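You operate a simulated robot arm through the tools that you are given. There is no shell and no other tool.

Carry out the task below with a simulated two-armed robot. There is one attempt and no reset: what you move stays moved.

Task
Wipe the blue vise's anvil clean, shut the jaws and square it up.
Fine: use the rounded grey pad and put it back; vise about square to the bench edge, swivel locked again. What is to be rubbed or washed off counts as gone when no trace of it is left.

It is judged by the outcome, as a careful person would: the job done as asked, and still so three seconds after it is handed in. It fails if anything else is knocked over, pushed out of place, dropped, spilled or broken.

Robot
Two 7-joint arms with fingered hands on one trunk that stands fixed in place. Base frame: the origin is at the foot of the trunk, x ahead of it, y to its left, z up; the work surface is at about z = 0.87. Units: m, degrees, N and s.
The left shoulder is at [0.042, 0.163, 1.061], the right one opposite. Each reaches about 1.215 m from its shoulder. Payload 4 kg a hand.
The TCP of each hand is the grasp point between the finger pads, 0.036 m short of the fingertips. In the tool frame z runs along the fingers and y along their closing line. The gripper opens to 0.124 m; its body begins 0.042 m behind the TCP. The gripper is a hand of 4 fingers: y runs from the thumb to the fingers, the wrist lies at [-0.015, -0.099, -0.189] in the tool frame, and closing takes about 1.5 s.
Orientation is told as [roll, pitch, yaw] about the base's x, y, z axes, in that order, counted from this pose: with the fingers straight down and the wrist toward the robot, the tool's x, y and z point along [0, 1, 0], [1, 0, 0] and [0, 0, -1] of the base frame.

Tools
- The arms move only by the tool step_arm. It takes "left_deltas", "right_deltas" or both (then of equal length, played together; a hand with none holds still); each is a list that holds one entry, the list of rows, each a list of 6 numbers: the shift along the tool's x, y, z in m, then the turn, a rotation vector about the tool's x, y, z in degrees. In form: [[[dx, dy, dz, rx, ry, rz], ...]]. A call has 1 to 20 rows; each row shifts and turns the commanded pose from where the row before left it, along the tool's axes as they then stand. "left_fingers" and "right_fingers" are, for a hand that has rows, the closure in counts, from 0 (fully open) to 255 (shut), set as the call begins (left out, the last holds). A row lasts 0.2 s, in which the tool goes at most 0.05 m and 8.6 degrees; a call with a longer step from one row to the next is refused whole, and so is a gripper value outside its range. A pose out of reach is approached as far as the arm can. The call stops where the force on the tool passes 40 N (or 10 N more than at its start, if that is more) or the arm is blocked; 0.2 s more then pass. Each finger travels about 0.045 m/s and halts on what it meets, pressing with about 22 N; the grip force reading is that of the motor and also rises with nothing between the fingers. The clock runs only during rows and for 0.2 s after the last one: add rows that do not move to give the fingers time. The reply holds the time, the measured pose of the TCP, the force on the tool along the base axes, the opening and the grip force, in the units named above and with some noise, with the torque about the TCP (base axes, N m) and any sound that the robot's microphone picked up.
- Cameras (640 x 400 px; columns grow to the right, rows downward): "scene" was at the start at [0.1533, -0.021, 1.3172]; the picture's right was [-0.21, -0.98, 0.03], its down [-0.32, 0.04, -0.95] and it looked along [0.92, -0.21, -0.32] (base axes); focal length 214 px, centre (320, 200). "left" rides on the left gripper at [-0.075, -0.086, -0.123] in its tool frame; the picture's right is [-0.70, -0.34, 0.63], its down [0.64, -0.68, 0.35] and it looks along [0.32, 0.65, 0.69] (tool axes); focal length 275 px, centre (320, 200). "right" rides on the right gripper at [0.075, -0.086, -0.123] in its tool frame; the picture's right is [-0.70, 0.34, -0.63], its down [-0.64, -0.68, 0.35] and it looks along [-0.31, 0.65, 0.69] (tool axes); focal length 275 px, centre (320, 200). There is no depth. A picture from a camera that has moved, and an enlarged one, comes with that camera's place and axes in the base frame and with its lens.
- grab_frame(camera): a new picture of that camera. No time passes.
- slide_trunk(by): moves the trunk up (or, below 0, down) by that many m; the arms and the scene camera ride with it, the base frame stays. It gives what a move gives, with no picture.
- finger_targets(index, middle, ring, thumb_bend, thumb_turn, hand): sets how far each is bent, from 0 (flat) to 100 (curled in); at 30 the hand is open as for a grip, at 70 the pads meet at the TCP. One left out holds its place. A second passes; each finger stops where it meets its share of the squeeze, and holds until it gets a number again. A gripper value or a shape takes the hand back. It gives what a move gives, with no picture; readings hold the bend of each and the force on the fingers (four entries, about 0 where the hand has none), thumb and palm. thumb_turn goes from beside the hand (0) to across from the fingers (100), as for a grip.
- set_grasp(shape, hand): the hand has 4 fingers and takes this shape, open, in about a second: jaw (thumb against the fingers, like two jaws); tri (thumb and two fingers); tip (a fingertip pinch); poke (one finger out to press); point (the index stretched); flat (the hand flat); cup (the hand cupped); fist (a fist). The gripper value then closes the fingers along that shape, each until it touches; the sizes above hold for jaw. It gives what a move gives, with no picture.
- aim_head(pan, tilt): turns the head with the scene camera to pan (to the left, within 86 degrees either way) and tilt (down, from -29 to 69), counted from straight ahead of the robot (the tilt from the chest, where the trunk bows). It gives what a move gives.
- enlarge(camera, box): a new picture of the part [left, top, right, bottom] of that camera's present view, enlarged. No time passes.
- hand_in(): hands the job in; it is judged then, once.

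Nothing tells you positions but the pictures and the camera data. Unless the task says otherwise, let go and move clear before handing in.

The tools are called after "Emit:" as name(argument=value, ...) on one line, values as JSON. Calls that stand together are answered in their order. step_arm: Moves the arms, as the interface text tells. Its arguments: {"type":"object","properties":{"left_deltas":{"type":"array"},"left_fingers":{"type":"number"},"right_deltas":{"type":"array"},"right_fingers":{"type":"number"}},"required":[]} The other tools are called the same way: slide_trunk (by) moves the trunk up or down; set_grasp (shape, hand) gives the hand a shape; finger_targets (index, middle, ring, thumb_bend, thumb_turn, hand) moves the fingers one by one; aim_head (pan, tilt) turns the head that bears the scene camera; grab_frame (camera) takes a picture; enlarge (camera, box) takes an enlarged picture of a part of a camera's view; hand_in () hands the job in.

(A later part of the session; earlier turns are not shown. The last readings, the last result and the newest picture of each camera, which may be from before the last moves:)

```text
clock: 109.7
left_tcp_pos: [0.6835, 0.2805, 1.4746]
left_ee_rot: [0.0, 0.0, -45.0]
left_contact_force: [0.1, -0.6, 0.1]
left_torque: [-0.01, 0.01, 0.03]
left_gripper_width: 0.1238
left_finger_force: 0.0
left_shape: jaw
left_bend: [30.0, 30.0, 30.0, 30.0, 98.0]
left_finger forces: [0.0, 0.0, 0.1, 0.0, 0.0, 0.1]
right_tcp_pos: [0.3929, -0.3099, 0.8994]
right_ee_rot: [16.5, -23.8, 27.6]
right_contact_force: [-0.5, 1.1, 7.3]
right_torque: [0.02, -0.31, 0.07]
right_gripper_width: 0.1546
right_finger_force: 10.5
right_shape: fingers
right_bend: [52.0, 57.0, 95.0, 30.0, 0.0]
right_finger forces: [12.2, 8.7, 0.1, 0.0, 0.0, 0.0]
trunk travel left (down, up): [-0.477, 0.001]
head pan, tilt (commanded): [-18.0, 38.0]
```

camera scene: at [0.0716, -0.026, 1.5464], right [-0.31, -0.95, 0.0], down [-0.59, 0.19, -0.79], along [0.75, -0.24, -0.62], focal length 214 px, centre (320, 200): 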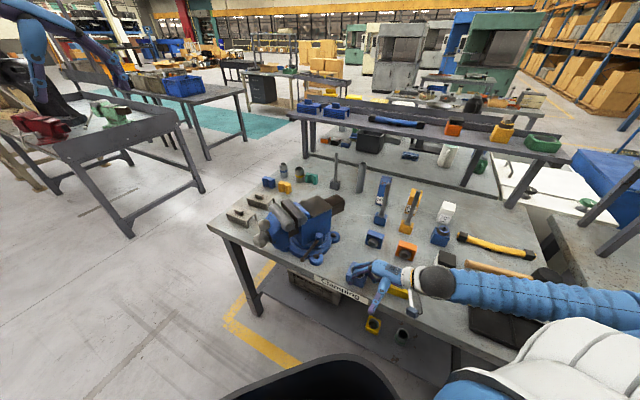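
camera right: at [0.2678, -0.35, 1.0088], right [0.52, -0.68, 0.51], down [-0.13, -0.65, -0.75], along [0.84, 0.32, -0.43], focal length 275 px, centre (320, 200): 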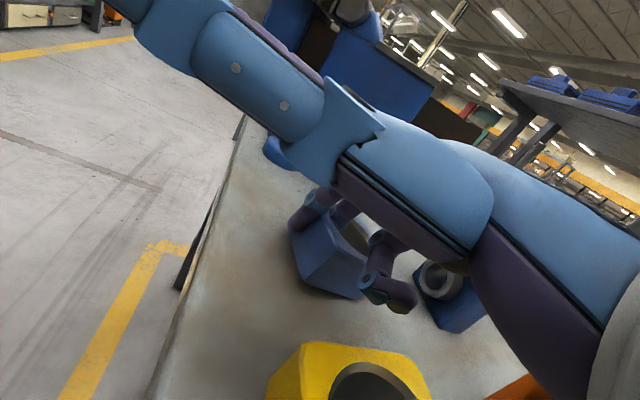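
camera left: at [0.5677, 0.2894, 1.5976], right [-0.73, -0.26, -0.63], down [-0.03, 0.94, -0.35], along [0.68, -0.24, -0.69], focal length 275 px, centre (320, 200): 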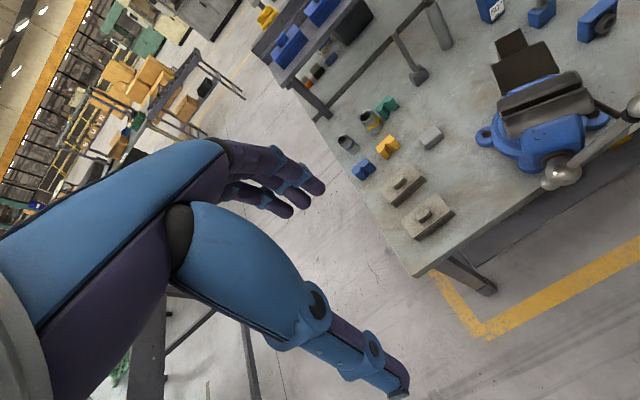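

Emit:
step_arm(right_deltas=[[[-0.0008, -0.0012, 0.0026, 0, 0, 0], [-0.0008, -0.0012, 0.0026, 0, 0, 0]]])

Emit:
enlarge(camera="scene", box=[340, 220, 400, 265])

Emit:
enlarge(camera="right", box=[240, 150, 520, 400])

```text
clock: 110.3
left_tcp_pos: [0.6834, 0.28, 1.4741]
left_ee_rot: [0.0, -0.1, -44.9]
left_contact_force: [0.6, -0.6, 0.2]
left_torque: [0.01, 0.03, -0.01]
left_gripper_width: 0.1239
left_finger_force: 0.1
left_shape: jaw
left_bend: [30.0, 30.0, 30.0, 30.0, 98.0]
left_finger forces: [0.1, 0.0, 0.0, 0.1, 0.1, 0.1]
right_tcp_pos: [0.3944, -0.3088, 0.8982]
right_ee_rot: [16.5, -24.3, 27.9]
right_contact_force: [-7.0, -0.4, 19.8]
right_torque: [0.06, -0.65, 0.04]
right_gripper_width: 0.1547
right_finger_force: 15.3
right_shape: fingers
right_bend: [52.0, 57.0, 95.0, 30.0, 0.0]
right_finger forces: [13.7, 9.3, 6.9, 0.0, 0.0, 0.0]
trunk travel left (down, up): [-0.477, 0.001]
head pan, tilt (commanded): [-18.0, 38.0]
stopped in row 2 (right hand): the force on the tool passed its limit at 42 N (the readings are from after the stop); the commanded pose is now the measured one
```

```text
8.89 times, centred on (370, 242) of scene
camera zoom: at [0.0724, -0.0277, 1.5461], right [-0.31, -0.95, 0.0], down [-0.59, 0.19, -0.79], along [0.75, -0.24, -0.62], focal length 1906 px, centre (-124, -178)
```

zoom: 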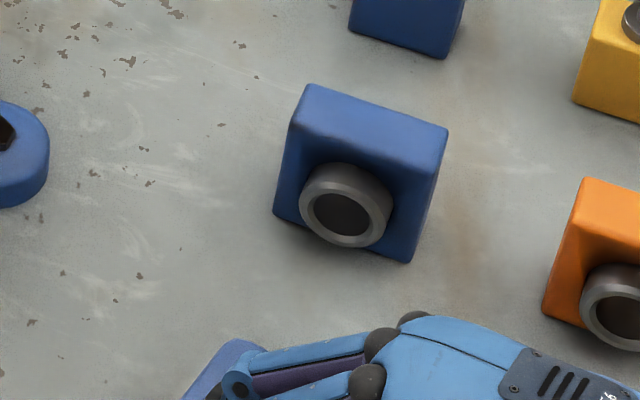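

```text
1.60 times, centred on (380, 275) of right
camera zoom: at [0.2582, -0.3383, 0.9912], right [0.52, -0.69, 0.51], down [-0.12, -0.65, -0.75], along [0.85, 0.33, -0.42], focal length 440 px, centre (224, 80)
```

zoom: 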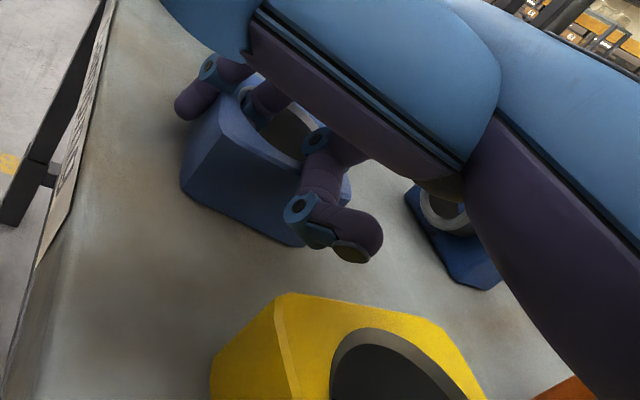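

Loaded at ~20 N. Now swinging the index finger out.

Emit:
finger_targets(hand="right", index=15)

Emit:
enlarge(camera="scene", box=[320, 210, 440, 300])

Emit:
enlarge(camera="right", box=[240, 150, 520, 400])

```text
clock: 111.3
left_tcp_pos: [0.6835, 0.2797, 1.4729]
left_ee_rot: [0.0, 0.0, -44.9]
left_contact_force: [0.2, 0.2, 0.3]
left_torque: [-0.04, -0.02, 0.01]
left_gripper_width: 0.1238
left_finger_force: 0.0
left_shape: jaw
left_bend: [30.0, 30.0, 30.0, 30.0, 98.0]
left_finger forces: [0.1, 0.1, 0.0, 0.0, 0.1, 0.0]
right_tcp_pos: [0.3955, -0.3094, 0.8982]
right_ee_rot: [16.3, -24.0, 27.8]
right_contact_force: [1.2, -4.0, 12.9]
right_torque: [-0.23, -0.44, -0.18]
right_gripper_width: 0.1806
right_finger_force: 7.2
right_shape: fingers
right_bend: [15.0, 54.0, 95.0, 30.0, 0.0]
right_finger forces: [0.0, 3.8, 11.1, 0.1, 0.0, 0.0]
trunk travel left (down, up): [-0.477, 0.001]
head pan, tilt (commanded): [-18.0, 38.0]
```

```text
4.44 times, centred on (380, 255) of scene
camera zoom: at [0.0723, -0.0274, 1.5462], right [-0.31, -0.95, 0.0], down [-0.59, 0.19, -0.79], along [0.75, -0.24, -0.62], focal length 953 px, centre (53, -44)
```

zoom: 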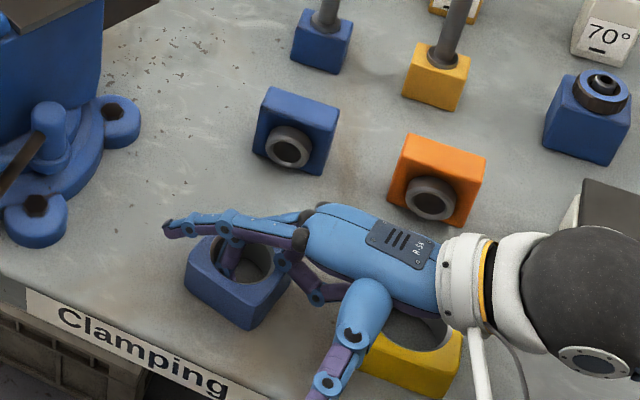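

```text
1.60 times, centred on (380, 275) of right
camera zoom: at [0.2582, -0.3387, 0.9903], right [0.52, -0.68, 0.51], down [-0.12, -0.65, -0.75], along [0.85, 0.33, -0.42], focal length 440 px, centre (224, 80)
```

zoom: 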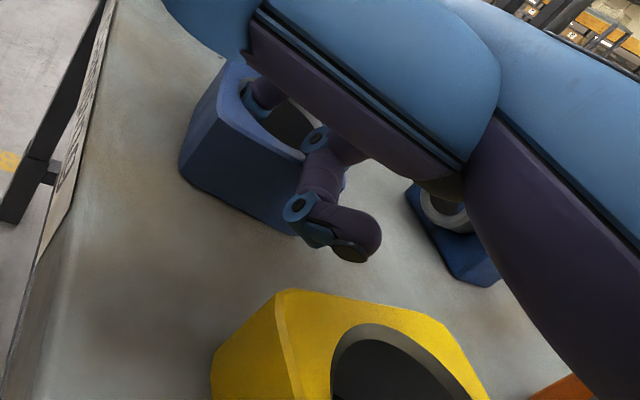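

Index is free. Lifting slowly to see whether the block stays down.

Emit:
step_arm(right_deltas=[[[0.0026, 0.0041, -0.0088, 0, 0, 0], [0.0026, 0.0041, -0.0088, 0, 0, 0], [0.0026, 0.0041, -0.0088, 0, 0, 0]]])

Emit:
enlarge(camera="scene", box=[320, 210, 440, 300])

```text
clock: 112.1
left_tcp_pos: [0.6846, 0.28, 1.474]
left_ee_rot: [-0.1, 0.0, -45.0]
left_contact_force: [0.3, 0.3, -0.4]
left_torque: [-0.03, 0.01, 0.04]
left_gripper_width: 0.1238
left_finger_force: 0.1
left_shape: jaw
left_bend: [30.0, 30.0, 30.0, 30.0, 98.0]
left_finger forces: [0.1, 0.1, 0.0, 0.0, 0.1, 0.0]
right_tcp_pos: [0.3956, -0.3084, 0.9269]
right_ee_rot: [16.5, -24.1, 27.8]
right_contact_force: [-0.2, 0.9, 0.1]
right_torque: [0.05, -0.01, -0.02]
right_gripper_width: 0.1807
right_finger_force: 0.0
right_shape: fingers
right_bend: [15.0, 56.0, 95.0, 30.0, 0.0]
right_finger forces: [0.0, 0.0, 0.1, 0.1, 0.1, 0.0]
trunk travel left (down, up): [-0.477, 0.001]
head pan, tilt (commanded): [-18.0, 38.0]
```

```text
4.44 times, centred on (380, 255) of scene
camera zoom: at [0.0728, -0.0276, 1.5462], right [-0.31, -0.95, 0.0], down [-0.59, 0.19, -0.79], along [0.75, -0.24, -0.62], focal length 953 px, centre (53, -44)
```

zoom: 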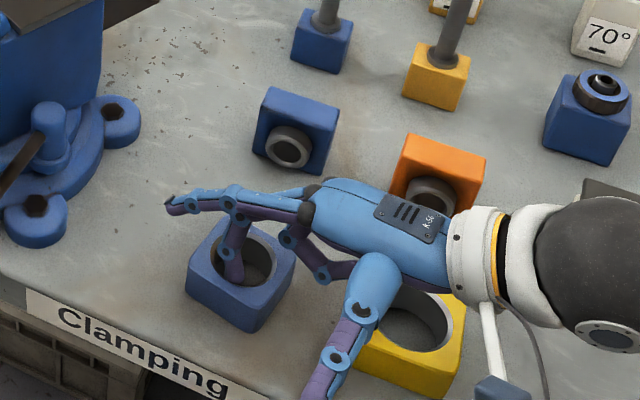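

Free — the block stayed. Continuing straight up well clear of it.

Emit:
step_arm(right_deltas=[[[0.0052, 0.0081, -0.0176, 0, 0, 0], [0.0052, 0.0081, -0.0176, 0, 0, 0], [0.0052, 0.0081, -0.0176, 0, 0, 0], [0.0052, 0.0081, -0.0176, 0, 0, 0]]])

Emit:
grab_frame(camera="scene")

Emit:
enlarge(camera="scene", box=[320, 210, 440, 300])

```text
clock: 113.1
left_tcp_pos: [0.6833, 0.2803, 1.473]
left_ee_rot: [-0.1, 0.0, -44.9]
left_contact_force: [-1.0, 0.7, -0.1]
left_torque: [0.02, 0.02, 0.02]
left_gripper_width: 0.1237
left_finger_force: 0.1
left_shape: jaw
left_bend: [30.0, 30.0, 30.0, 30.0, 98.0]
left_finger forces: [0.1, 0.0, 0.1, 0.0, 0.0, 0.0]
right_tcp_pos: [0.3937, -0.3104, 1.0073]
right_ee_rot: [16.4, -24.1, 27.8]
right_contact_force: [-0.7, -0.4, 0.7]
right_torque: [0.04, -0.02, -0.01]
right_gripper_width: 0.1808
right_finger_force: 0.1
right_shape: fingers
right_bend: [15.0, 56.0, 95.0, 30.0, 0.0]
right_finger forces: [0.0, 0.0, 0.1, 0.0, 0.0, 0.0]
trunk travel left (down, up): [-0.477, 0.001]
head pan, tilt (commanded): [-18.0, 38.0]
```

```text
taken
camera scene: at [0.0725, -0.0275, 1.5462], right [-0.31, -0.95, 0.0], down [-0.59, 0.19, -0.79], along [0.75, -0.24, -0.62], focal length 214 px, centre (320, 200)
```

scene: 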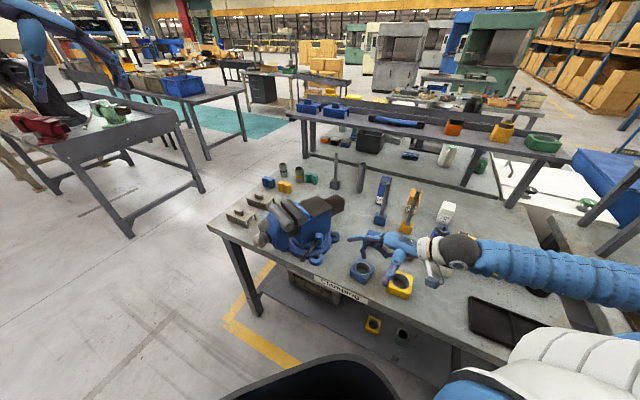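

```text
4.44 times, centred on (380, 255) of scene
camera zoom: at [0.0725, -0.0275, 1.5462], right [-0.31, -0.95, 0.0], down [-0.59, 0.19, -0.79], along [0.75, -0.24, -0.62], focal length 953 px, centre (53, -44)
```

zoom: 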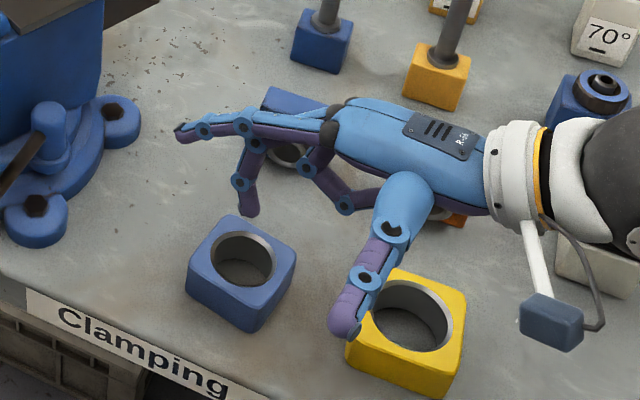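

The block is down, about 7 mm off and turned ~15°; I'll straighten it later with a proper grip. The right arm is now in a more compact configuration, so I'll carefully re-orient it in small checked increments.

Emit:
step_arm(right_deltas=[[[0.0065, 0.01, -0.0219, 0, 0, 0], [0.0065, 0.01, -0.0219, 0, 0, 0]]])

Emit:
step_arm(right_deltas=[[[0, 0, 0, -3.3, 0.42, -5.83]]])

```text
clock: 113.7
left_tcp_pos: [0.6841, 0.2811, 1.4731]
left_ee_rot: [-0.1, -0.1, -45.0]
left_contact_force: [0.6, -0.1, -0.1]
left_torque: [-0.04, 0.02, 0.03]
left_gripper_width: 0.1236
left_finger_force: 0.0
left_shape: jaw
left_bend: [30.0, 30.0, 30.0, 30.0, 98.0]
left_finger forces: [0.0, 0.0, 0.0, 0.0, 0.0, 0.0]
right_tcp_pos: [0.4055, -0.3188, 1.0499]
right_ee_rot: [16.4, -24.1, 27.9]
right_contact_force: [0.7, 0.5, -0.3]
right_torque: [-0.01, 0.02, -0.02]
right_gripper_width: 0.1807
right_finger_force: 0.1
right_shape: fingers
right_bend: [15.0, 56.0, 95.0, 30.0, 0.0]
right_finger forces: [0.0, 0.0, 0.1, 0.0, 0.1, 0.0]
right hand out of reach, approached as far as the arm can: row 1, 2
trunk travel left (down, up): [-0.477, 0.001]
head pan, tilt (commanded): [-18.0, 38.0]
```

```text
clock: 114.1
left_tcp_pos: [0.6844, 0.2799, 1.4731]
left_ee_rot: [-0.1, 0.0, -45.0]
left_contact_force: [0.1, 0.0, -0.3]
left_torque: [-0.01, 0.02, -0.02]
left_gripper_width: 0.1237
left_finger_force: 0.0
left_shape: jaw
left_bend: [30.0, 30.0, 30.0, 30.0, 98.0]
left_finger forces: [0.0, 0.1, 0.0, 0.0, 0.0, 0.0]
right_tcp_pos: [0.4078, -0.3129, 1.0495]
right_ee_rot: [14.4, -28.6, 32.8]
right_contact_force: [-0.5, -0.5, -0.2]
right_torque: [0.01, 0.0, -0.02]
right_gripper_width: 0.1806
right_finger_force: 0.2
right_shape: fingers
right_bend: [15.0, 56.0, 95.0, 30.0, 0.0]
right_finger forces: [0.0, 0.0, 0.0, 0.0, 0.0, 0.1]
right hand out of reach, approached as far as the arm can: row 1
trunk travel left (down, up): [-0.477, 0.001]
head pan, tilt (commanded): [-18.0, 38.0]
```

The arm is at its folding limit here; moving it outward (toward the lever, still high) should free it.

Emit:
step_arm(right_deltas=[[[0.0038, 0.0364, 0.0215, 0, 0, 0]]])

Emit:
step_arm(right_deltas=[[[0.0038, 0.0364, 0.0215, 0, 0, 0]]])

Emit:
grab_frame(camera="scene")

```text
clock: 114.5
left_tcp_pos: [0.6846, 0.2778, 1.4737]
left_ee_rot: [-0.1, 0.1, -44.9]
left_contact_force: [-1.0, 0.4, -0.2]
left_torque: [0.02, 0.02, 0.0]
left_gripper_width: 0.1236
left_finger_force: 0.0
left_shape: jaw
left_bend: [30.0, 30.0, 30.0, 30.0, 98.0]
left_finger forces: [0.1, 0.0, 0.1, 0.1, 0.1, 0.1]
right_tcp_pos: [0.4297, -0.2825, 1.0359]
right_ee_rot: [15.7, -27.3, 32.5]
right_contact_force: [2.7, -0.6, 4.9]
right_torque: [-0.27, 0.39, 0.18]
right_gripper_width: 0.1806
right_finger_force: 0.0
right_shape: fingers
right_bend: [15.0, 56.0, 95.0, 30.0, 0.0]
right_finger forces: [0.0, 0.0, 0.0, 0.1, 0.0, 0.1]
trunk travel left (down, up): [-0.477, 0.001]
head pan, tilt (commanded): [-18.0, 38.0]
```

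```text
clock: 115.1
left_tcp_pos: [0.6846, 0.2802, 1.4721]
left_ee_rot: [-0.1, 0.1, -44.8]
left_contact_force: [-0.3, 0.6, -0.3]
left_torque: [0.02, 0.02, 0.0]
left_gripper_width: 0.124
left_finger_force: 0.0
left_shape: jaw
left_bend: [30.0, 30.0, 30.0, 30.0, 98.0]
left_finger forces: [0.1, 0.0, 0.1, 0.0, 0.0, 0.1]
right_tcp_pos: [0.3628, -0.2523, 0.9216]
right_ee_rot: [24.5, -13.4, 29.3]
right_contact_force: [0.2, 1.0, -0.2]
right_torque: [-0.02, 0.02, 0.0]
right_gripper_width: 0.1807
right_finger_force: 0.0
right_shape: fingers
right_bend: [15.0, 56.0, 95.0, 30.0, 0.0]
right_finger forces: [0.1, 0.0, 0.0, 0.0, 0.0, 0.0]
trunk travel left (down, up): [-0.477, 0.001]
head pan, tilt (commanded): [-18.0, 38.0]
stopped in row 1 (right hand): the arm was blocked; the commanded pose is now the measured one
```

```text
taken
camera scene: at [0.0741, -0.0272, 1.5462], right [-0.31, -0.95, 0.0], down [-0.59, 0.19, -0.79], along [0.75, -0.24, -0.62], focal length 214 px, centre (320, 200)
```

scene: 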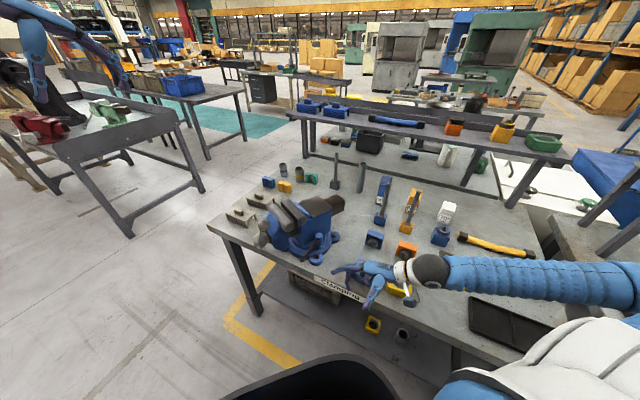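

It shifted again unexpectedly. Checking closely for contact with the ring blocks.

Emit:
enlarge(camera="scene", box=[310, 210, 460, 320])

Emit:
grab_frame(camera="right")

```text
3.64 times, centred on (385, 265) of scene
camera zoom: at [0.0741, -0.0272, 1.5462], right [-0.31, -0.95, 0.0], down [-0.59, 0.19, -0.79], along [0.75, -0.24, -0.62], focal length 780 px, centre (84, -36)
```

zoom: 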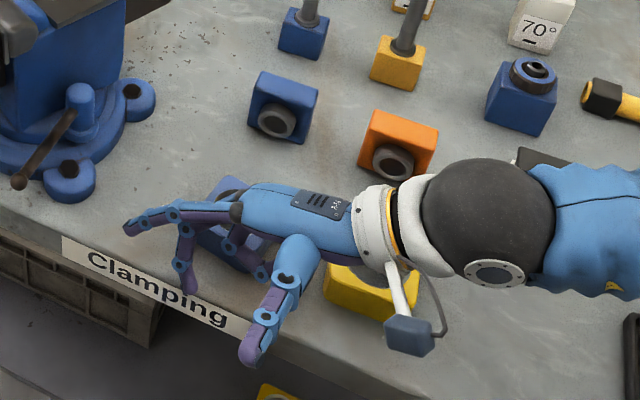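

```text
taken
camera right: at [0.2539, -0.2932, 1.0424], right [0.67, -0.65, 0.36], down [-0.24, -0.65, -0.72], along [0.7, 0.4, -0.59], focal length 275 px, centre (320, 200)
```

right: 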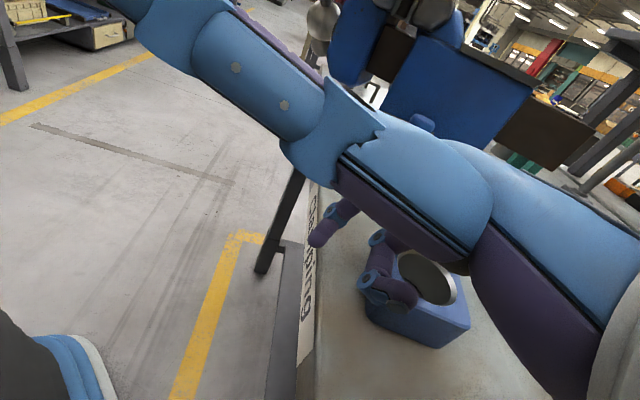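

No contact with the blocks. I'll rise in single small steps, watching for any limit flag.

Emit:
step_arm(right_deltas=[[[0.0121, 0.007, -0.0266, 0, 0, 0]]])

Emit:
step_arm(right_deltas=[[[0.0121, 0.007, -0.0266, 0, 0, 0]]])

```text
clock: 115.5
left_tcp_pos: [0.6845, 0.2807, 1.4743]
left_ee_rot: [-0.1, 0.1, -45.0]
left_contact_force: [-0.4, -1.0, -0.9]
left_torque: [0.03, -0.01, -0.02]
left_gripper_width: 0.1238
left_finger_force: 0.1
left_shape: jaw
left_bend: [30.0, 30.0, 30.0, 30.0, 98.0]
left_finger forces: [0.0, 0.0, 0.1, 0.0, 0.0, 0.0]
right_tcp_pos: [0.3638, -0.2516, 0.9544]
right_ee_rot: [24.5, -13.4, 29.3]
right_contact_force: [-0.3, 0.7, 0.2]
right_torque: [0.0, -0.03, 0.01]
right_gripper_width: 0.1809
right_finger_force: 0.0
right_shape: fingers
right_bend: [15.0, 56.0, 95.0, 30.0, 0.0]
right_finger forces: [0.0, 0.0, 0.1, 0.0, 0.0, 0.0]
trunk travel left (down, up): [-0.477, 0.001]
head pan, tilt (commanded): [-18.0, 38.0]
```

```text
clock: 115.9
left_tcp_pos: [0.6846, 0.2811, 1.4738]
left_ee_rot: [-0.2, 0.0, -45.0]
left_contact_force: [0.9, 0.5, -0.5]
left_torque: [-0.06, 0.0, 0.01]
left_gripper_width: 0.1238
left_finger_force: 0.2
left_shape: jaw
left_bend: [30.0, 30.0, 30.0, 30.0, 98.0]
left_finger forces: [0.1, 0.0, 0.0, 0.0, 0.0, 0.0]
right_tcp_pos: [0.3682, -0.2531, 0.9804]
right_ee_rot: [24.5, -13.4, 29.4]
right_contact_force: [-0.6, 1.1, -0.6]
right_torque: [-0.03, 0.04, -0.01]
right_gripper_width: 0.1809
right_finger_force: 0.1
right_shape: fingers
right_bend: [15.0, 56.0, 95.0, 30.0, 0.0]
right_finger forces: [0.1, 0.0, 0.0, 0.0, 0.0, 0.0]
right hand out of reach, approached as far as the arm can: row 1
trunk travel left (down, up): [-0.477, 0.001]
head pan, tilt (commanded): [-18.0, 38.0]
```

Going up is limited here; I'll move outward (forward-right) with a slight rise, one row at a time.

Emit:
step_arm(right_deltas=[[[-0.0252, 0.0074, -0.0209, 0, 0, 0]]])

Emit:
step_arm(right_deltas=[[[-0.0252, 0.0074, -0.0209, 0, 0, 0]]])

```text
clock: 116.3
left_tcp_pos: [0.6849, 0.2804, 1.4729]
left_ee_rot: [-0.1, 0.1, -45.0]
left_contact_force: [0.2, 0.0, 0.2]
left_torque: [0.0, 0.05, 0.02]
left_gripper_width: 0.1238
left_finger_force: 0.1
left_shape: jaw
left_bend: [30.0, 30.0, 30.0, 30.0, 98.0]
left_finger forces: [0.0, 0.0, 0.0, 0.0, 0.0, 0.1]
right_tcp_pos: [0.39, -0.2794, 0.9892]
right_ee_rot: [24.4, -13.4, 29.3]
right_contact_force: [0.4, 0.6, 0.7]
right_torque: [0.02, 0.0, 0.01]
right_gripper_width: 0.1809
right_finger_force: 0.1
right_shape: fingers
right_bend: [15.0, 56.0, 95.0, 30.0, 0.0]
right_finger forces: [0.1, 0.0, 0.0, 0.0, 0.0, 0.0]
trunk travel left (down, up): [-0.477, 0.001]
head pan, tilt (commanded): [-18.0, 38.0]
```

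```text
clock: 116.7
left_tcp_pos: [0.6831, 0.2803, 1.4727]
left_ee_rot: [-0.1, 0.0, -45.0]
left_contact_force: [-0.5, 0.1, -0.8]
left_torque: [0.0, 0.0, -0.02]
left_gripper_width: 0.1237
left_finger_force: 0.1
left_shape: jaw
left_bend: [30.0, 30.0, 30.0, 30.0, 98.0]
left_finger forces: [0.0, 0.0, 0.0, 0.0, 0.0, 0.0]
right_tcp_pos: [0.4091, -0.3028, 0.9989]
right_ee_rot: [24.5, -13.3, 29.3]
right_contact_force: [-0.3, 0.3, 0.2]
right_torque: [-0.04, 0.03, -0.02]
right_gripper_width: 0.1809
right_finger_force: 0.1
right_shape: fingers
right_bend: [15.0, 56.0, 95.0, 30.0, 0.0]
right_finger forces: [0.1, 0.0, 0.0, 0.0, 0.0, 0.0]
trunk travel left (down, up): [-0.477, 0.001]
head pan, tilt (commanded): [-18.0, 38.0]
```

Emit:
step_arm(right_deltas=[[[-0.0218, 0.0151, -0.0343, 0, 0, 0]]])

Emit:
step_arm(right_deltas=[[[-0.0218, 0.0151, -0.0343, 0, 0, 0]]])

Emit:
grab_frame(camera="scene")

```text
clock: 117.1
left_tcp_pos: [0.6847, 0.2816, 1.4731]
left_ee_rot: [-0.2, 0.0, -45.0]
left_contact_force: [-0.2, 0.1, 0.2]
left_torque: [-0.04, -0.02, 0.03]
left_gripper_width: 0.1237
left_finger_force: 0.0
left_shape: jaw
left_bend: [30.0, 30.0, 30.0, 30.0, 98.0]
left_finger forces: [0.1, 0.0, 0.0, 0.0, 0.0, 0.0]
right_tcp_pos: [0.4338, -0.3269, 1.0261]
right_ee_rot: [24.4, -13.3, 29.3]
right_contact_force: [-0.5, 0.6, 0.2]
right_torque: [-0.04, 0.0, 0.01]
right_gripper_width: 0.1808
right_finger_force: 0.0
right_shape: fingers
right_bend: [15.0, 56.0, 95.0, 30.0, 0.0]
right_finger forces: [0.0, 0.0, 0.1, 0.0, 0.0, 0.1]
trunk travel left (down, up): [-0.477, 0.001]
head pan, tilt (commanded): [-18.0, 38.0]
```

```text
clock: 117.5
left_tcp_pos: [0.6851, 0.2823, 1.4721]
left_ee_rot: [-0.3, 0.0, -45.1]
left_contact_force: [1.3, 0.4, -0.4]
left_torque: [-0.02, 0.03, 0.04]
left_gripper_width: 0.1236
left_finger_force: 0.1
left_shape: jaw
left_bend: [30.0, 30.0, 30.0, 30.0, 98.0]
left_finger forces: [0.0, 0.0, 0.1, 0.0, 0.1, 0.1]
right_tcp_pos: [0.4586, -0.3514, 1.0506]
right_ee_rot: [24.4, -13.4, 29.4]
right_contact_force: [0.1, 0.5, 0.0]
right_torque: [-0.03, 0.01, -0.05]
right_gripper_width: 0.1806
right_finger_force: 0.0
right_shape: fingers
right_bend: [15.0, 56.0, 95.0, 30.0, 0.0]
right_finger forces: [0.0, 0.0, 0.0, 0.1, 0.1, 0.0]
trunk travel left (down, up): [-0.477, 0.001]
head pan, tilt (commanded): [-18.0, 38.0]
```

```text
taken
camera scene: at [0.0738, -0.0257, 1.5463], right [-0.31, -0.95, 0.0], down [-0.59, 0.19, -0.79], along [0.75, -0.24, -0.62], focal length 214 px, centre (320, 200)
```

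scene: 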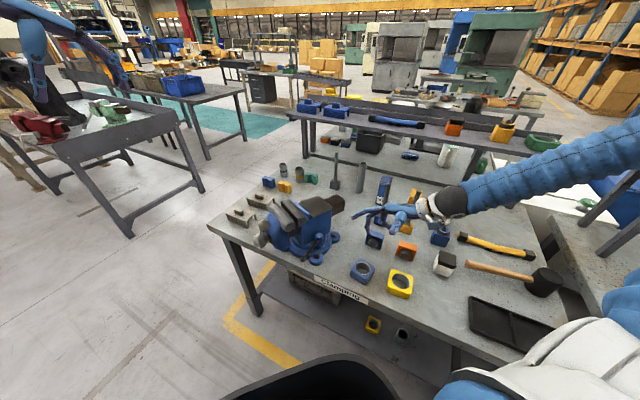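

The arm has unfolded into its normal posture. Rising to a safe height.

Emit:
step_arm(right_deltas=[[[0.0121, 0.007, -0.0266, 0, 0, 0], [0.0121, 0.007, -0.0266, 0, 0, 0], [0.0121, 0.007, -0.0266, 0, 0, 0]]])

Emit:
enlarge(camera="scene", box=[310, 210, 460, 320])

```text
clock: 118.3
left_tcp_pos: [0.6835, 0.2797, 1.4731]
left_ee_rot: [0.1, 0.0, -44.9]
left_contact_force: [0.1, 0.7, -0.2]
left_torque: [0.01, -0.03, 0.03]
left_gripper_width: 0.1239
left_finger_force: 0.1
left_shape: jaw
left_bend: [30.0, 30.0, 30.0, 30.0, 98.0]
left_finger forces: [0.2, 0.0, 0.0, 0.1, 0.0, 0.0]
right_tcp_pos: [0.4582, -0.3528, 1.141]
right_ee_rot: [24.4, -13.6, 29.3]
right_contact_force: [0.7, 0.1, 0.5]
right_torque: [0.0, 0.0, -0.02]
right_gripper_width: 0.1807
right_finger_force: 0.2
right_shape: fingers
right_bend: [15.0, 56.0, 95.0, 30.0, 0.0]
right_finger forces: [0.0, 0.1, 0.0, 0.1, 0.0, 0.0]
trunk travel left (down, up): [-0.477, 0.001]
head pan, tilt (commanded): [-18.0, 38.0]
```

```text
3.64 times, centred on (385, 265) of scene
camera zoom: at [0.0719, -0.0272, 1.5463], right [-0.31, -0.95, 0.0], down [-0.59, 0.19, -0.79], along [0.75, -0.24, -0.62], focal length 780 px, centre (84, -36)
```

zoom: 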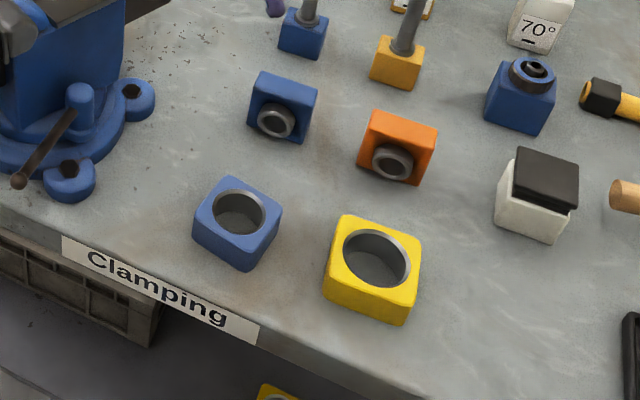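

The blue block is visibly turned; I'll fix it with the left arm, which suits that spot. First, park the right arm up and out of the way and return it to a neutral orientation.

Emit:
step_arm(right_deltas=[[[0.0121, 0.007, -0.0266, 0, 0, 0], [0.0121, 0.007, -0.0266, 0, 0, 0], [0.0121, 0.007, -0.0266, 0, 0, 0], [-0.02, 0.0, -0.03, 0, 0, 0], [-0.02, 0.0, -0.03, 0, 0, 0]]])

Emit:
set_grasp(shape="jaw", hand="right")

```text
clock: 119.5
left_tcp_pos: [0.6842, 0.2786, 1.4736]
left_ee_rot: [0.0, -0.1, -44.8]
left_contact_force: [-0.3, -0.1, -0.3]
left_torque: [0.04, -0.02, 0.02]
left_gripper_width: 0.1237
left_finger_force: 0.0
left_shape: jaw
left_bend: [30.0, 30.0, 30.0, 30.0, 98.0]
left_finger forces: [0.0, 0.1, 0.0, 0.0, 0.1, 0.0]
right_tcp_pos: [0.4783, -0.4143, 1.2688]
right_ee_rot: [24.5, -13.3, 29.4]
right_contact_force: [0.4, -0.6, 0.0]
right_torque: [0.01, -0.02, 0.03]
right_gripper_width: 0.1808
right_finger_force: 0.0
right_shape: fingers
right_bend: [15.0, 56.0, 95.0, 30.0, 0.0]
right_finger forces: [0.0, 0.0, 0.1, 0.0, 0.0, 0.0]
trunk travel left (down, up): [-0.477, 0.001]
head pan, tilt (commanded): [-18.0, 38.0]
```

```text
clock: 120.4
left_tcp_pos: [0.6834, 0.2793, 1.4736]
left_ee_rot: [-0.1, 0.0, -45.0]
left_contact_force: [0.7, -0.3, 0.0]
left_torque: [0.0, 0.0, 0.04]
left_gripper_width: 0.124
left_finger_force: 0.1
left_shape: jaw
left_bend: [30.0, 30.0, 30.0, 30.0, 98.0]
left_finger forces: [0.0, 0.1, 0.0, 0.0, 0.1, 0.0]
right_tcp_pos: [0.4783, -0.4135, 1.2685]
right_ee_rot: [24.3, -13.4, 29.4]
right_contact_force: [-0.2, 0.4, 1.3]
right_torque: [-0.02, -0.01, 0.03]
right_gripper_width: 0.1239
right_finger_force: 0.1
right_shape: jaw
right_bend: [30.0, 30.0, 30.0, 30.0, 97.0]
right_finger forces: [0.0, 0.0, 0.0, 0.0, 0.0, 0.0]
trunk travel left (down, up): [-0.477, 0.001]
head pan, tilt (commanded): [-18.0, 38.0]
```

Emit:
step_arm(right_deltas=[[[0, 0, 0, 1.11, -4.55, 5.26], [0, 0, 0, 1.11, -4.55, 5.26], [0, 0, 0, 1.11, -4.55, 5.26]]])

Emit:
step_arm(right_deltas=[[[0, 0, 0, 1.11, -4.55, 5.26], [0, 0, 0, 1.11, -4.55, 5.26], [0, 0, 0, 1.11, -4.55, 5.26]]])

Emit:
grab_frame(camera="scene")

Emit:
grab_frame(camera="right")

```text
clock: 121.2
left_tcp_pos: [0.683, 0.2794, 1.4728]
left_ee_rot: [0.0, 0.0, -45.0]
left_contact_force: [0.0, 0.8, -0.2]
left_torque: [0.01, -0.02, 0.01]
left_gripper_width: 0.1237
left_finger_force: 0.0
left_shape: jaw
left_bend: [30.0, 30.0, 30.0, 30.0, 98.0]
left_finger forces: [0.0, 0.1, 0.1, 0.0, 0.1, 0.0]
right_tcp_pos: [0.4789, -0.4136, 1.2673]
right_ee_rot: [13.1, -5.2, 15.2]
right_contact_force: [-0.4, 0.8, 1.1]
right_torque: [0.01, 0.0, 0.02]
right_gripper_width: 0.124
right_finger_force: 0.1
right_shape: jaw
right_bend: [30.0, 30.0, 30.0, 30.0, 97.0]
right_finger forces: [0.0, 0.0, 0.0, 0.0, 0.0, 0.0]
trunk travel left (down, up): [-0.477, 0.001]
head pan, tilt (commanded): [-18.0, 38.0]
```

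```text
clock: 122.0
left_tcp_pos: [0.6825, 0.2823, 1.4728]
left_ee_rot: [-0.1, 0.0, -44.9]
left_contact_force: [-0.9, 1.0, -0.7]
left_torque: [-0.01, -0.01, 0.04]
left_gripper_width: 0.124
left_finger_force: 0.1
left_shape: jaw
left_bend: [30.0, 30.0, 30.0, 30.0, 98.0]
left_finger forces: [0.1, 0.0, 0.0, 0.1, 0.0, 0.0]
right_tcp_pos: [0.5052, -0.4291, 1.2595]
right_ee_rot: [2.1, -5.1, 2.2]
right_contact_force: [0.1, 0.2, 0.6]
right_torque: [0.0, 0.0, -0.03]
right_gripper_width: 0.1243
right_finger_force: 0.1
right_shape: jaw
right_bend: [30.0, 30.0, 30.0, 30.0, 97.0]
right_finger forces: [0.1, 0.1, 0.1, 0.1, 0.1, 0.0]
right hand out of reach, approached as far as the arm can: row 1, 2, 3
trunk travel left (down, up): [-0.477, 0.001]
head pan, tilt (commanded): [-18.0, 38.0]
```

```text
taken
camera scene: at [0.0726, -0.0256, 1.5462], right [-0.31, -0.95, 0.0], down [-0.59, 0.19, -0.79], along [0.75, -0.24, -0.62], focal length 214 px, centre (320, 200)
```

scene: 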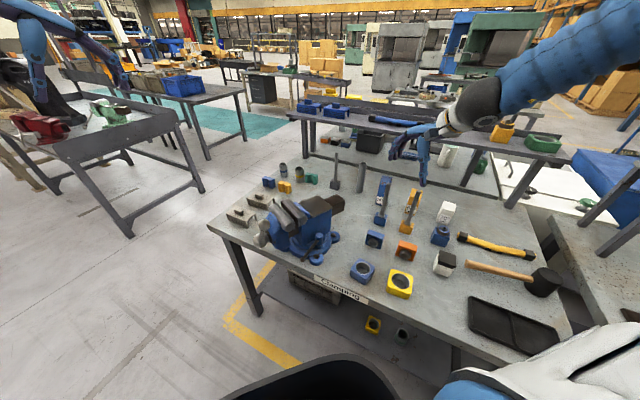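

```text
taken
camera right: at [0.406, -0.3623, 1.3775], right [0.31, -0.71, 0.63], down [-0.62, -0.66, -0.43], along [0.72, -0.26, -0.64], focal length 275 px, centre (320, 200)
```

right: 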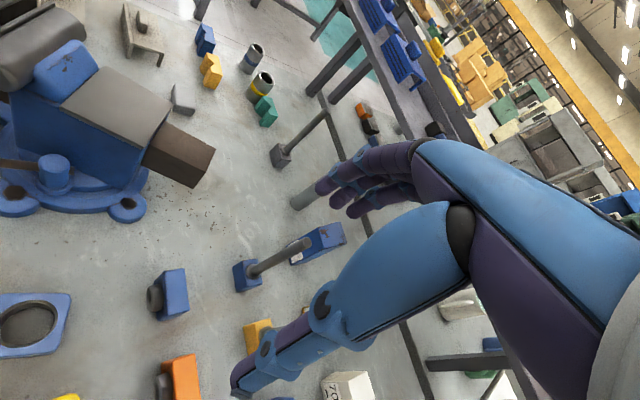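

The right arm is neutral. Moving it a bit farther right, and bringing the left arm (high) over toward the blue ring block.

Emit:
step_arm(right_deltas=[[[-0.03, 0.0, -0.02, 0, 0, 0], [-0.03, 0.0, -0.02, 0, 0, 0], [-0.03, 0.0, -0.02, 0, 0, 0], [0, 0, 0, 0, 0, 0], [0, 0, 0, 0, 0, 0], [0, 0, 0, 0, 0, 0], [0, 0, 0, 0, 0, 0]]], left_deltas=[[[-0.0415, 0.0166, 0.0071, 0, 0, 0], [-0.0415, 0.0166, 0.0071, 0, 0, 0], [-0.0415, 0.0166, 0.0071, 0, 0, 0], [-0.0415, 0.0166, 0.0071, 0, 0, 0], [-0.0415, 0.0166, 0.0071, 0, 0, 0], [-0.0415, 0.0166, 0.0071, 0, 0, 0], [-0.0415, 0.0166, 0.0071, 0, 0, 0]]])

Emit:
grab_frame(camera="scene")

```text
clock: 123.6
left_tcp_pos: [0.5605, -0.009, 1.4235]
left_ee_rot: [0.0, 0.1, -44.9]
left_contact_force: [-1.0, -0.1, 0.0]
left_torque: [0.02, -0.04, 0.01]
left_gripper_width: 0.1238
left_finger_force: 0.1
left_shape: jaw
left_bend: [30.0, 30.0, 30.0, 30.0, 98.0]
left_finger forces: [0.0, 0.0, 0.0, 0.0, 0.0, 0.0]
right_tcp_pos: [0.5048, -0.5246, 1.3164]
right_ee_rot: [2.4, -5.1, 2.2]
right_contact_force: [0.5, 0.9, 0.2]
right_torque: [0.02, 0.03, 0.01]
right_gripper_width: 0.124
right_finger_force: 0.1
right_shape: jaw
right_bend: [30.0, 30.0, 30.0, 30.0, 97.0]
right_finger forces: [0.1, 0.0, 0.1, 0.1, 0.0, 0.0]
trunk travel left (down, up): [-0.477, 0.001]
head pan, tilt (commanded): [-18.0, 38.0]
```

```text
taken
camera scene: at [0.0726, -0.0292, 1.5461], right [-0.31, -0.95, 0.0], down [-0.59, 0.19, -0.79], along [0.75, -0.24, -0.62], focal length 214 px, centre (320, 200)
```

scene: 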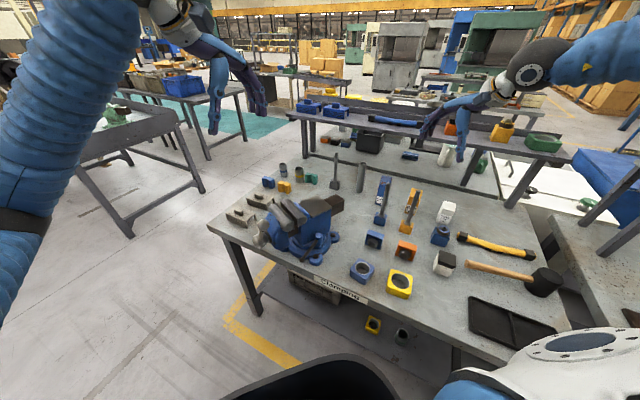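

Emit:
step_arm(left_deltas=[[[-0.0415, 0.0166, 0.0071, 0, 0, 0], [-0.0415, 0.0166, 0.0071, 0, 0, 0], [-0.0415, 0.0166, 0.0071, 0, 0, 0], [-0.0415, 0.0166, 0.0071, 0, 0, 0]]])

Emit:
step_arm(left_deltas=[[[-0.0415, 0.0166, 0.0071, 0, 0, 0], [-0.0415, 0.0166, 0.0071, 0, 0, 0], [-0.0415, 0.0166, 0.0071, 0, 0, 0]]])

Emit:
grab_frame(camera="scene")

Emit:
grab_frame(camera="left")

```text
clock: 124.6
left_tcp_pos: [0.4906, -0.1748, 1.396]
left_ee_rot: [0.1, 0.1, -45.0]
left_contact_force: [0.3, -0.9, 0.0]
left_torque: [0.0, -0.05, -0.01]
left_gripper_width: 0.1239
left_finger_force: 0.0
left_shape: jaw
left_bend: [30.0, 30.0, 30.0, 30.0, 98.0]
left_finger forces: [0.0, 0.0, 0.0, 0.0, 0.0, 0.1]
right_tcp_pos: [0.5044, -0.5257, 1.3155]
right_ee_rot: [2.5, -5.0, 2.2]
right_contact_force: [0.2, 0.9, -0.4]
right_torque: [-0.01, 0.03, 0.01]
right_gripper_width: 0.124
right_finger_force: 0.0
right_shape: jaw
right_bend: [30.0, 30.0, 30.0, 30.0, 97.0]
right_finger forces: [0.0, 0.0, 0.0, 0.0, 0.0, 0.1]
trunk travel left (down, up): [-0.477, 0.001]
head pan, tilt (commanded): [-18.0, 38.0]
```

```text
clock: 125.4
left_tcp_pos: [0.4374, -0.2971, 1.3738]
left_ee_rot: [0.1, 0.1, -44.9]
left_contact_force: [0.0, -0.1, 0.3]
left_torque: [0.01, 0.02, 0.04]
left_gripper_width: 0.1238
left_finger_force: 0.0
left_shape: jaw
left_bend: [30.0, 30.0, 30.0, 30.0, 98.0]
left_finger forces: [0.0, 0.0, 0.0, 0.1, 0.0, 0.0]
right_tcp_pos: [0.5039, -0.5235, 1.3165]
right_ee_rot: [2.4, -5.2, 2.2]
right_contact_force: [0.2, 0.0, 0.4]
right_torque: [0.0, 0.01, 0.02]
right_gripper_width: 0.1237
right_finger_force: 0.0
right_shape: jaw
right_bend: [30.0, 30.0, 30.0, 30.0, 97.0]
right_finger forces: [0.0, 0.0, 0.0, 0.1, 0.1, 0.0]
trunk travel left (down, up): [-0.477, 0.001]
head pan, tilt (commanded): [-18.0, 38.0]
```

```text
taken
camera scene: at [0.0724, -0.0286, 1.5462], right [-0.31, -0.95, 0.0], down [-0.59, 0.19, -0.79], along [0.75, -0.24, -0.62], focal length 214 px, centre (320, 200)
```

scene: 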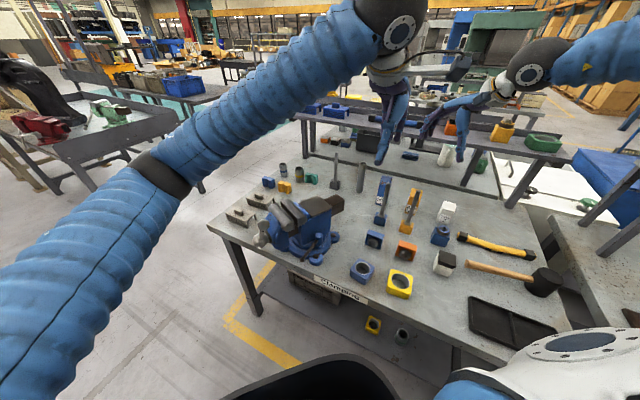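

```text
taken
camera left: at [0.3228, -0.2892, 1.4978], right [-0.73, -0.26, -0.63], down [-0.03, 0.94, -0.35], along [0.68, -0.23, -0.69], focal length 275 px, centre (320, 200)
```

left: 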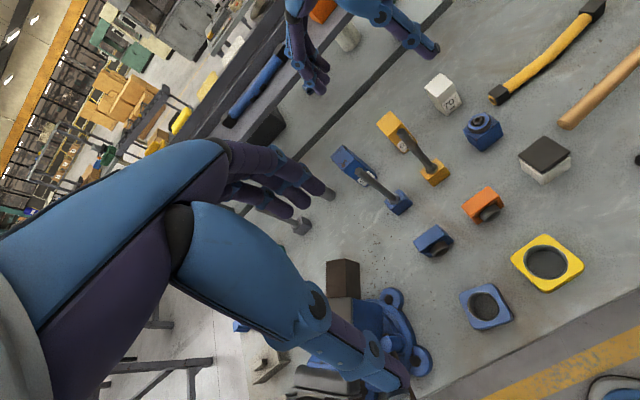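

The left hand is over the block. Descending toward it.

Emit:
step_arm(left_deltas=[[[-0.0018, -0.0039, 0.04, 0, 0, 0], [0, 0, 0.044, 0, 0, 0], [0, 0, 0.044, 0, 0, 0], [0, 0, 0.044, 0, 0, 0], [0, 0, 0.044, 0, 0, 0], [0, 0, 0.044, 0, 0, 0], [0, 0, 0.044, 0, 0, 0], [0, 0, 0.04, 0, 0, 0]]])

Emit:
enlarge(camera="left", box=[200, 120, 560, 400])

Emit:
enlarge(camera="scene", box=[300, 180, 460, 300])

```text
clock: 127.2
left_tcp_pos: [0.4347, -0.2925, 1.0291]
left_ee_rot: [-0.1, 0.0, -44.9]
left_contact_force: [-0.4, -0.7, 0.1]
left_torque: [-0.03, -0.03, -0.06]
left_gripper_width: 0.1236
left_finger_force: 0.1
left_shape: jaw
left_bend: [30.0, 30.0, 30.0, 30.0, 98.0]
left_finger forces: [0.0, 0.1, 0.0, 0.1, 0.0, 0.0]
right_tcp_pos: [0.5037, -0.5225, 1.3167]
right_ee_rot: [2.3, -5.1, 2.2]
right_contact_force: [1.0, 0.3, 0.0]
right_torque: [0.0, 0.02, 0.01]
right_gripper_width: 0.1239
right_finger_force: 0.1
right_shape: jaw
right_bend: [30.0, 30.0, 30.0, 30.0, 97.0]
right_finger forces: [0.0, 0.1, 0.1, 0.0, 0.1, 0.0]
trunk travel left (down, up): [-0.477, 0.001]
head pan, tilt (commanded): [-18.0, 38.0]
```

```text
1.43 times, centred on (380, 260) of left
camera zoom: at [0.319, -0.2851, 1.1538], right [-0.73, -0.26, -0.63], down [-0.03, 0.94, -0.35], along [0.68, -0.24, -0.69], focal length 393 px, centre (234, 114)
```

zoom: 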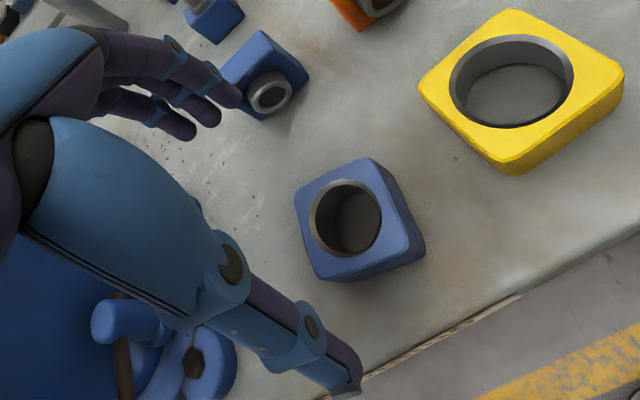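

```text
3.33 times, centred on (380, 240) of scene
camera zoom: at [0.0727, -0.0276, 1.5461], right [-0.31, -0.95, 0.0], down [-0.59, 0.19, -0.79], along [0.75, -0.24, -0.62], focal length 715 px, centre (120, 67)
```

zoom: 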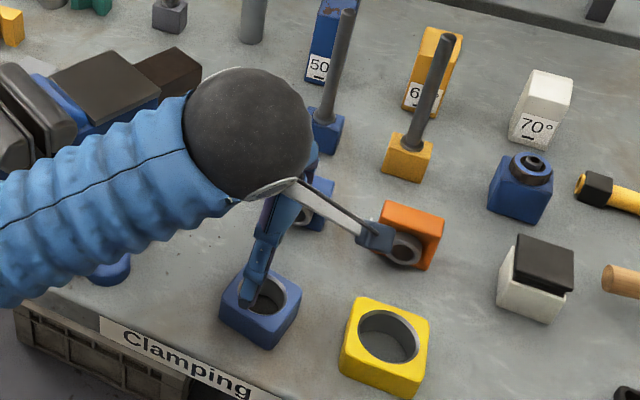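

Aligned well enough. Descending around the block (no contact expected) and then closing will square it to the bench.

Emit:
step_arm(left_deltas=[[[-0.0044, -0.0023, 0.03, 0, 0, 0], [0, 0, 0.03, 0, 0, 0], [0, 0, 0.03, 0, 0, 0], [0, 0, 0.02, 0, 0, 0]]])

Emit:
enlarge(camera="left", box=[200, 120, 560, 400])

Emit:
enlarge(camera="right", box=[0, 150, 240, 400])

```text
clock: 128.2
left_tcp_pos: [0.4278, -0.2939, 0.9194]
left_ee_rot: [0.1, 0.0, -44.9]
left_contact_force: [-0.9, 0.2, 0.1]
left_torque: [-0.01, 0.04, 0.0]
left_gripper_width: 0.124
left_finger_force: 0.1
left_shape: jaw
left_bend: [30.0, 30.0, 30.0, 30.0, 98.0]
left_finger forces: [0.0, 0.1, 0.0, 0.0, 0.1, 0.0]
right_tcp_pos: [0.5036, -0.5234, 1.3162]
right_ee_rot: [2.5, -5.1, 2.1]
right_contact_force: [0.4, 0.5, 0.1]
right_torque: [0.0, 0.04, -0.01]
right_gripper_width: 0.1236
right_finger_force: 0.1
right_shape: jaw
right_bend: [30.0, 30.0, 30.0, 30.0, 97.0]
right_finger forces: [0.1, 0.1, 0.0, 0.1, 0.1, 0.0]
trunk travel left (down, up): [-0.477, 0.001]
head pan, tilt (commanded): [-18.0, 38.0]
```

```text
1.43 times, centred on (380, 260) of left
camera zoom: at [0.3128, -0.2873, 1.0432], right [-0.73, -0.25, -0.63], down [-0.03, 0.94, -0.35], along [0.68, -0.24, -0.69], focal length 393 px, centre (234, 114)
```

zoom: 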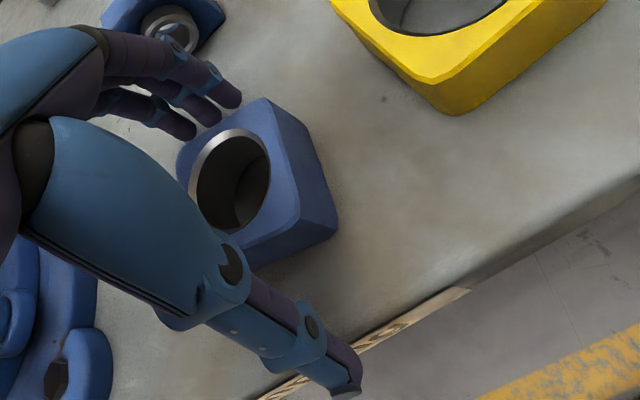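

```text
1.60 times, centred on (120, 275) of right
camera zoom: at [0.4046, -0.4567, 1.4349], right [0.31, -0.71, 0.63], down [-0.62, -0.65, -0.43], along [0.72, -0.26, -0.64], focal length 440 px, centre (640, 80)
```

zoom: 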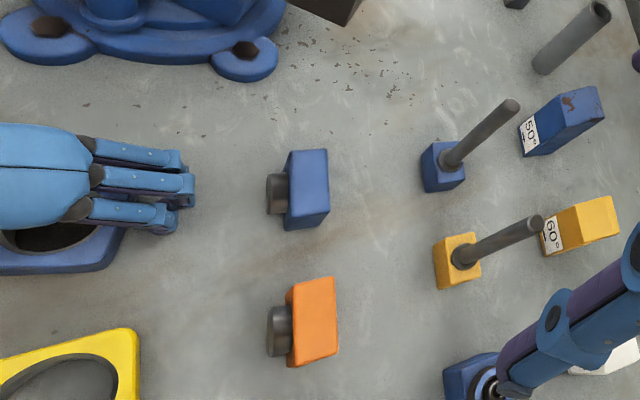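

Well centred. Closing the left hand to square the block.

Emit:
step_arm(left_deltas=[[[0, 0, 0, 0, 0, 0], [0, 0, 0, 0, 0, 0], [0, 0, 0, 0, 0, 0], [0, 0, 0, 0, 0, 0], [0, 0, 0, 0, 0, 0], [0, 0, 0, 0, 0, 0], [0, 0, 0, 0, 0, 0], [0, 0, 0, 0, 0, 0]]], left_fingers=255)

Emit:
enlarge(camera="left", box=[200, 120, 560, 400])

Emit:
enlarge(camera="scene", box=[310, 210, 430, 300])

```text
clock: 130.0
left_tcp_pos: [0.4283, -0.2957, 0.919]
left_ee_rot: [0.0, 0.0, -45.1]
left_contact_force: [-1.1, 1.3, 3.6]
left_torque: [0.0, 0.02, -0.03]
left_gripper_width: 0.0801
left_finger_force: 22.4
left_shape: jaw
left_bend: [39.0, 42.0, 40.0, 52.0, 99.0]
left_finger forces: [10.2, 4.7, 2.6, 0.0, 19.6, 0.1]
right_tcp_pos: [0.5038, -0.5243, 1.3171]
right_ee_rot: [2.4, -5.1, 2.1]
right_contact_force: [0.5, -0.2, 0.5]
right_torque: [-0.02, 0.0, -0.01]
right_gripper_width: 0.1239
right_finger_force: 0.0
right_shape: jaw
right_bend: [30.0, 30.0, 30.0, 30.0, 97.0]
right_finger forces: [0.0, 0.0, 0.1, 0.0, 0.0, 0.0]
trunk travel left (down, up): [-0.477, 0.001]
head pan, tilt (commanded): [-18.0, 38.0]
```

```text
1.43 times, centred on (380, 260) of left
camera zoom: at [0.3124, -0.2873, 1.0436], right [-0.73, -0.25, -0.63], down [-0.03, 0.94, -0.35], along [0.68, -0.24, -0.69], focal length 393 px, centre (234, 114)
```

zoom: 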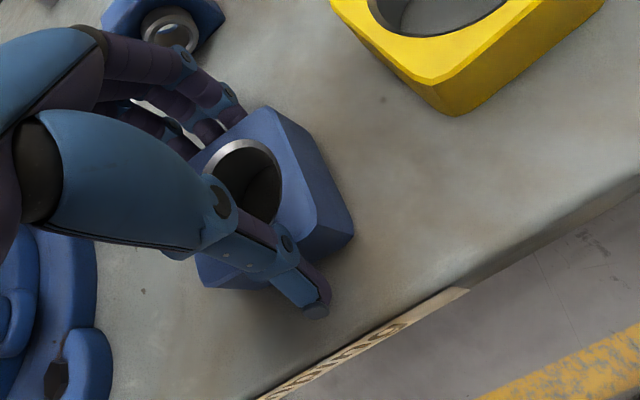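

```text
4.44 times, centred on (370, 255) of scene
camera zoom: at [0.0725, -0.0278, 1.5462], right [-0.31, -0.95, 0.0], down [-0.59, 0.19, -0.79], along [0.75, -0.24, -0.62], focal length 953 px, centre (98, -44)
```

zoom: 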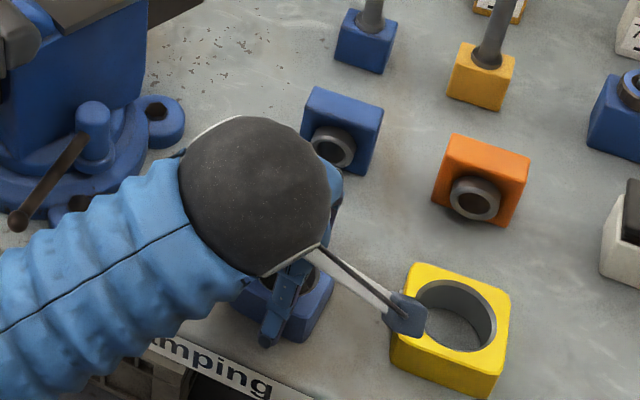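

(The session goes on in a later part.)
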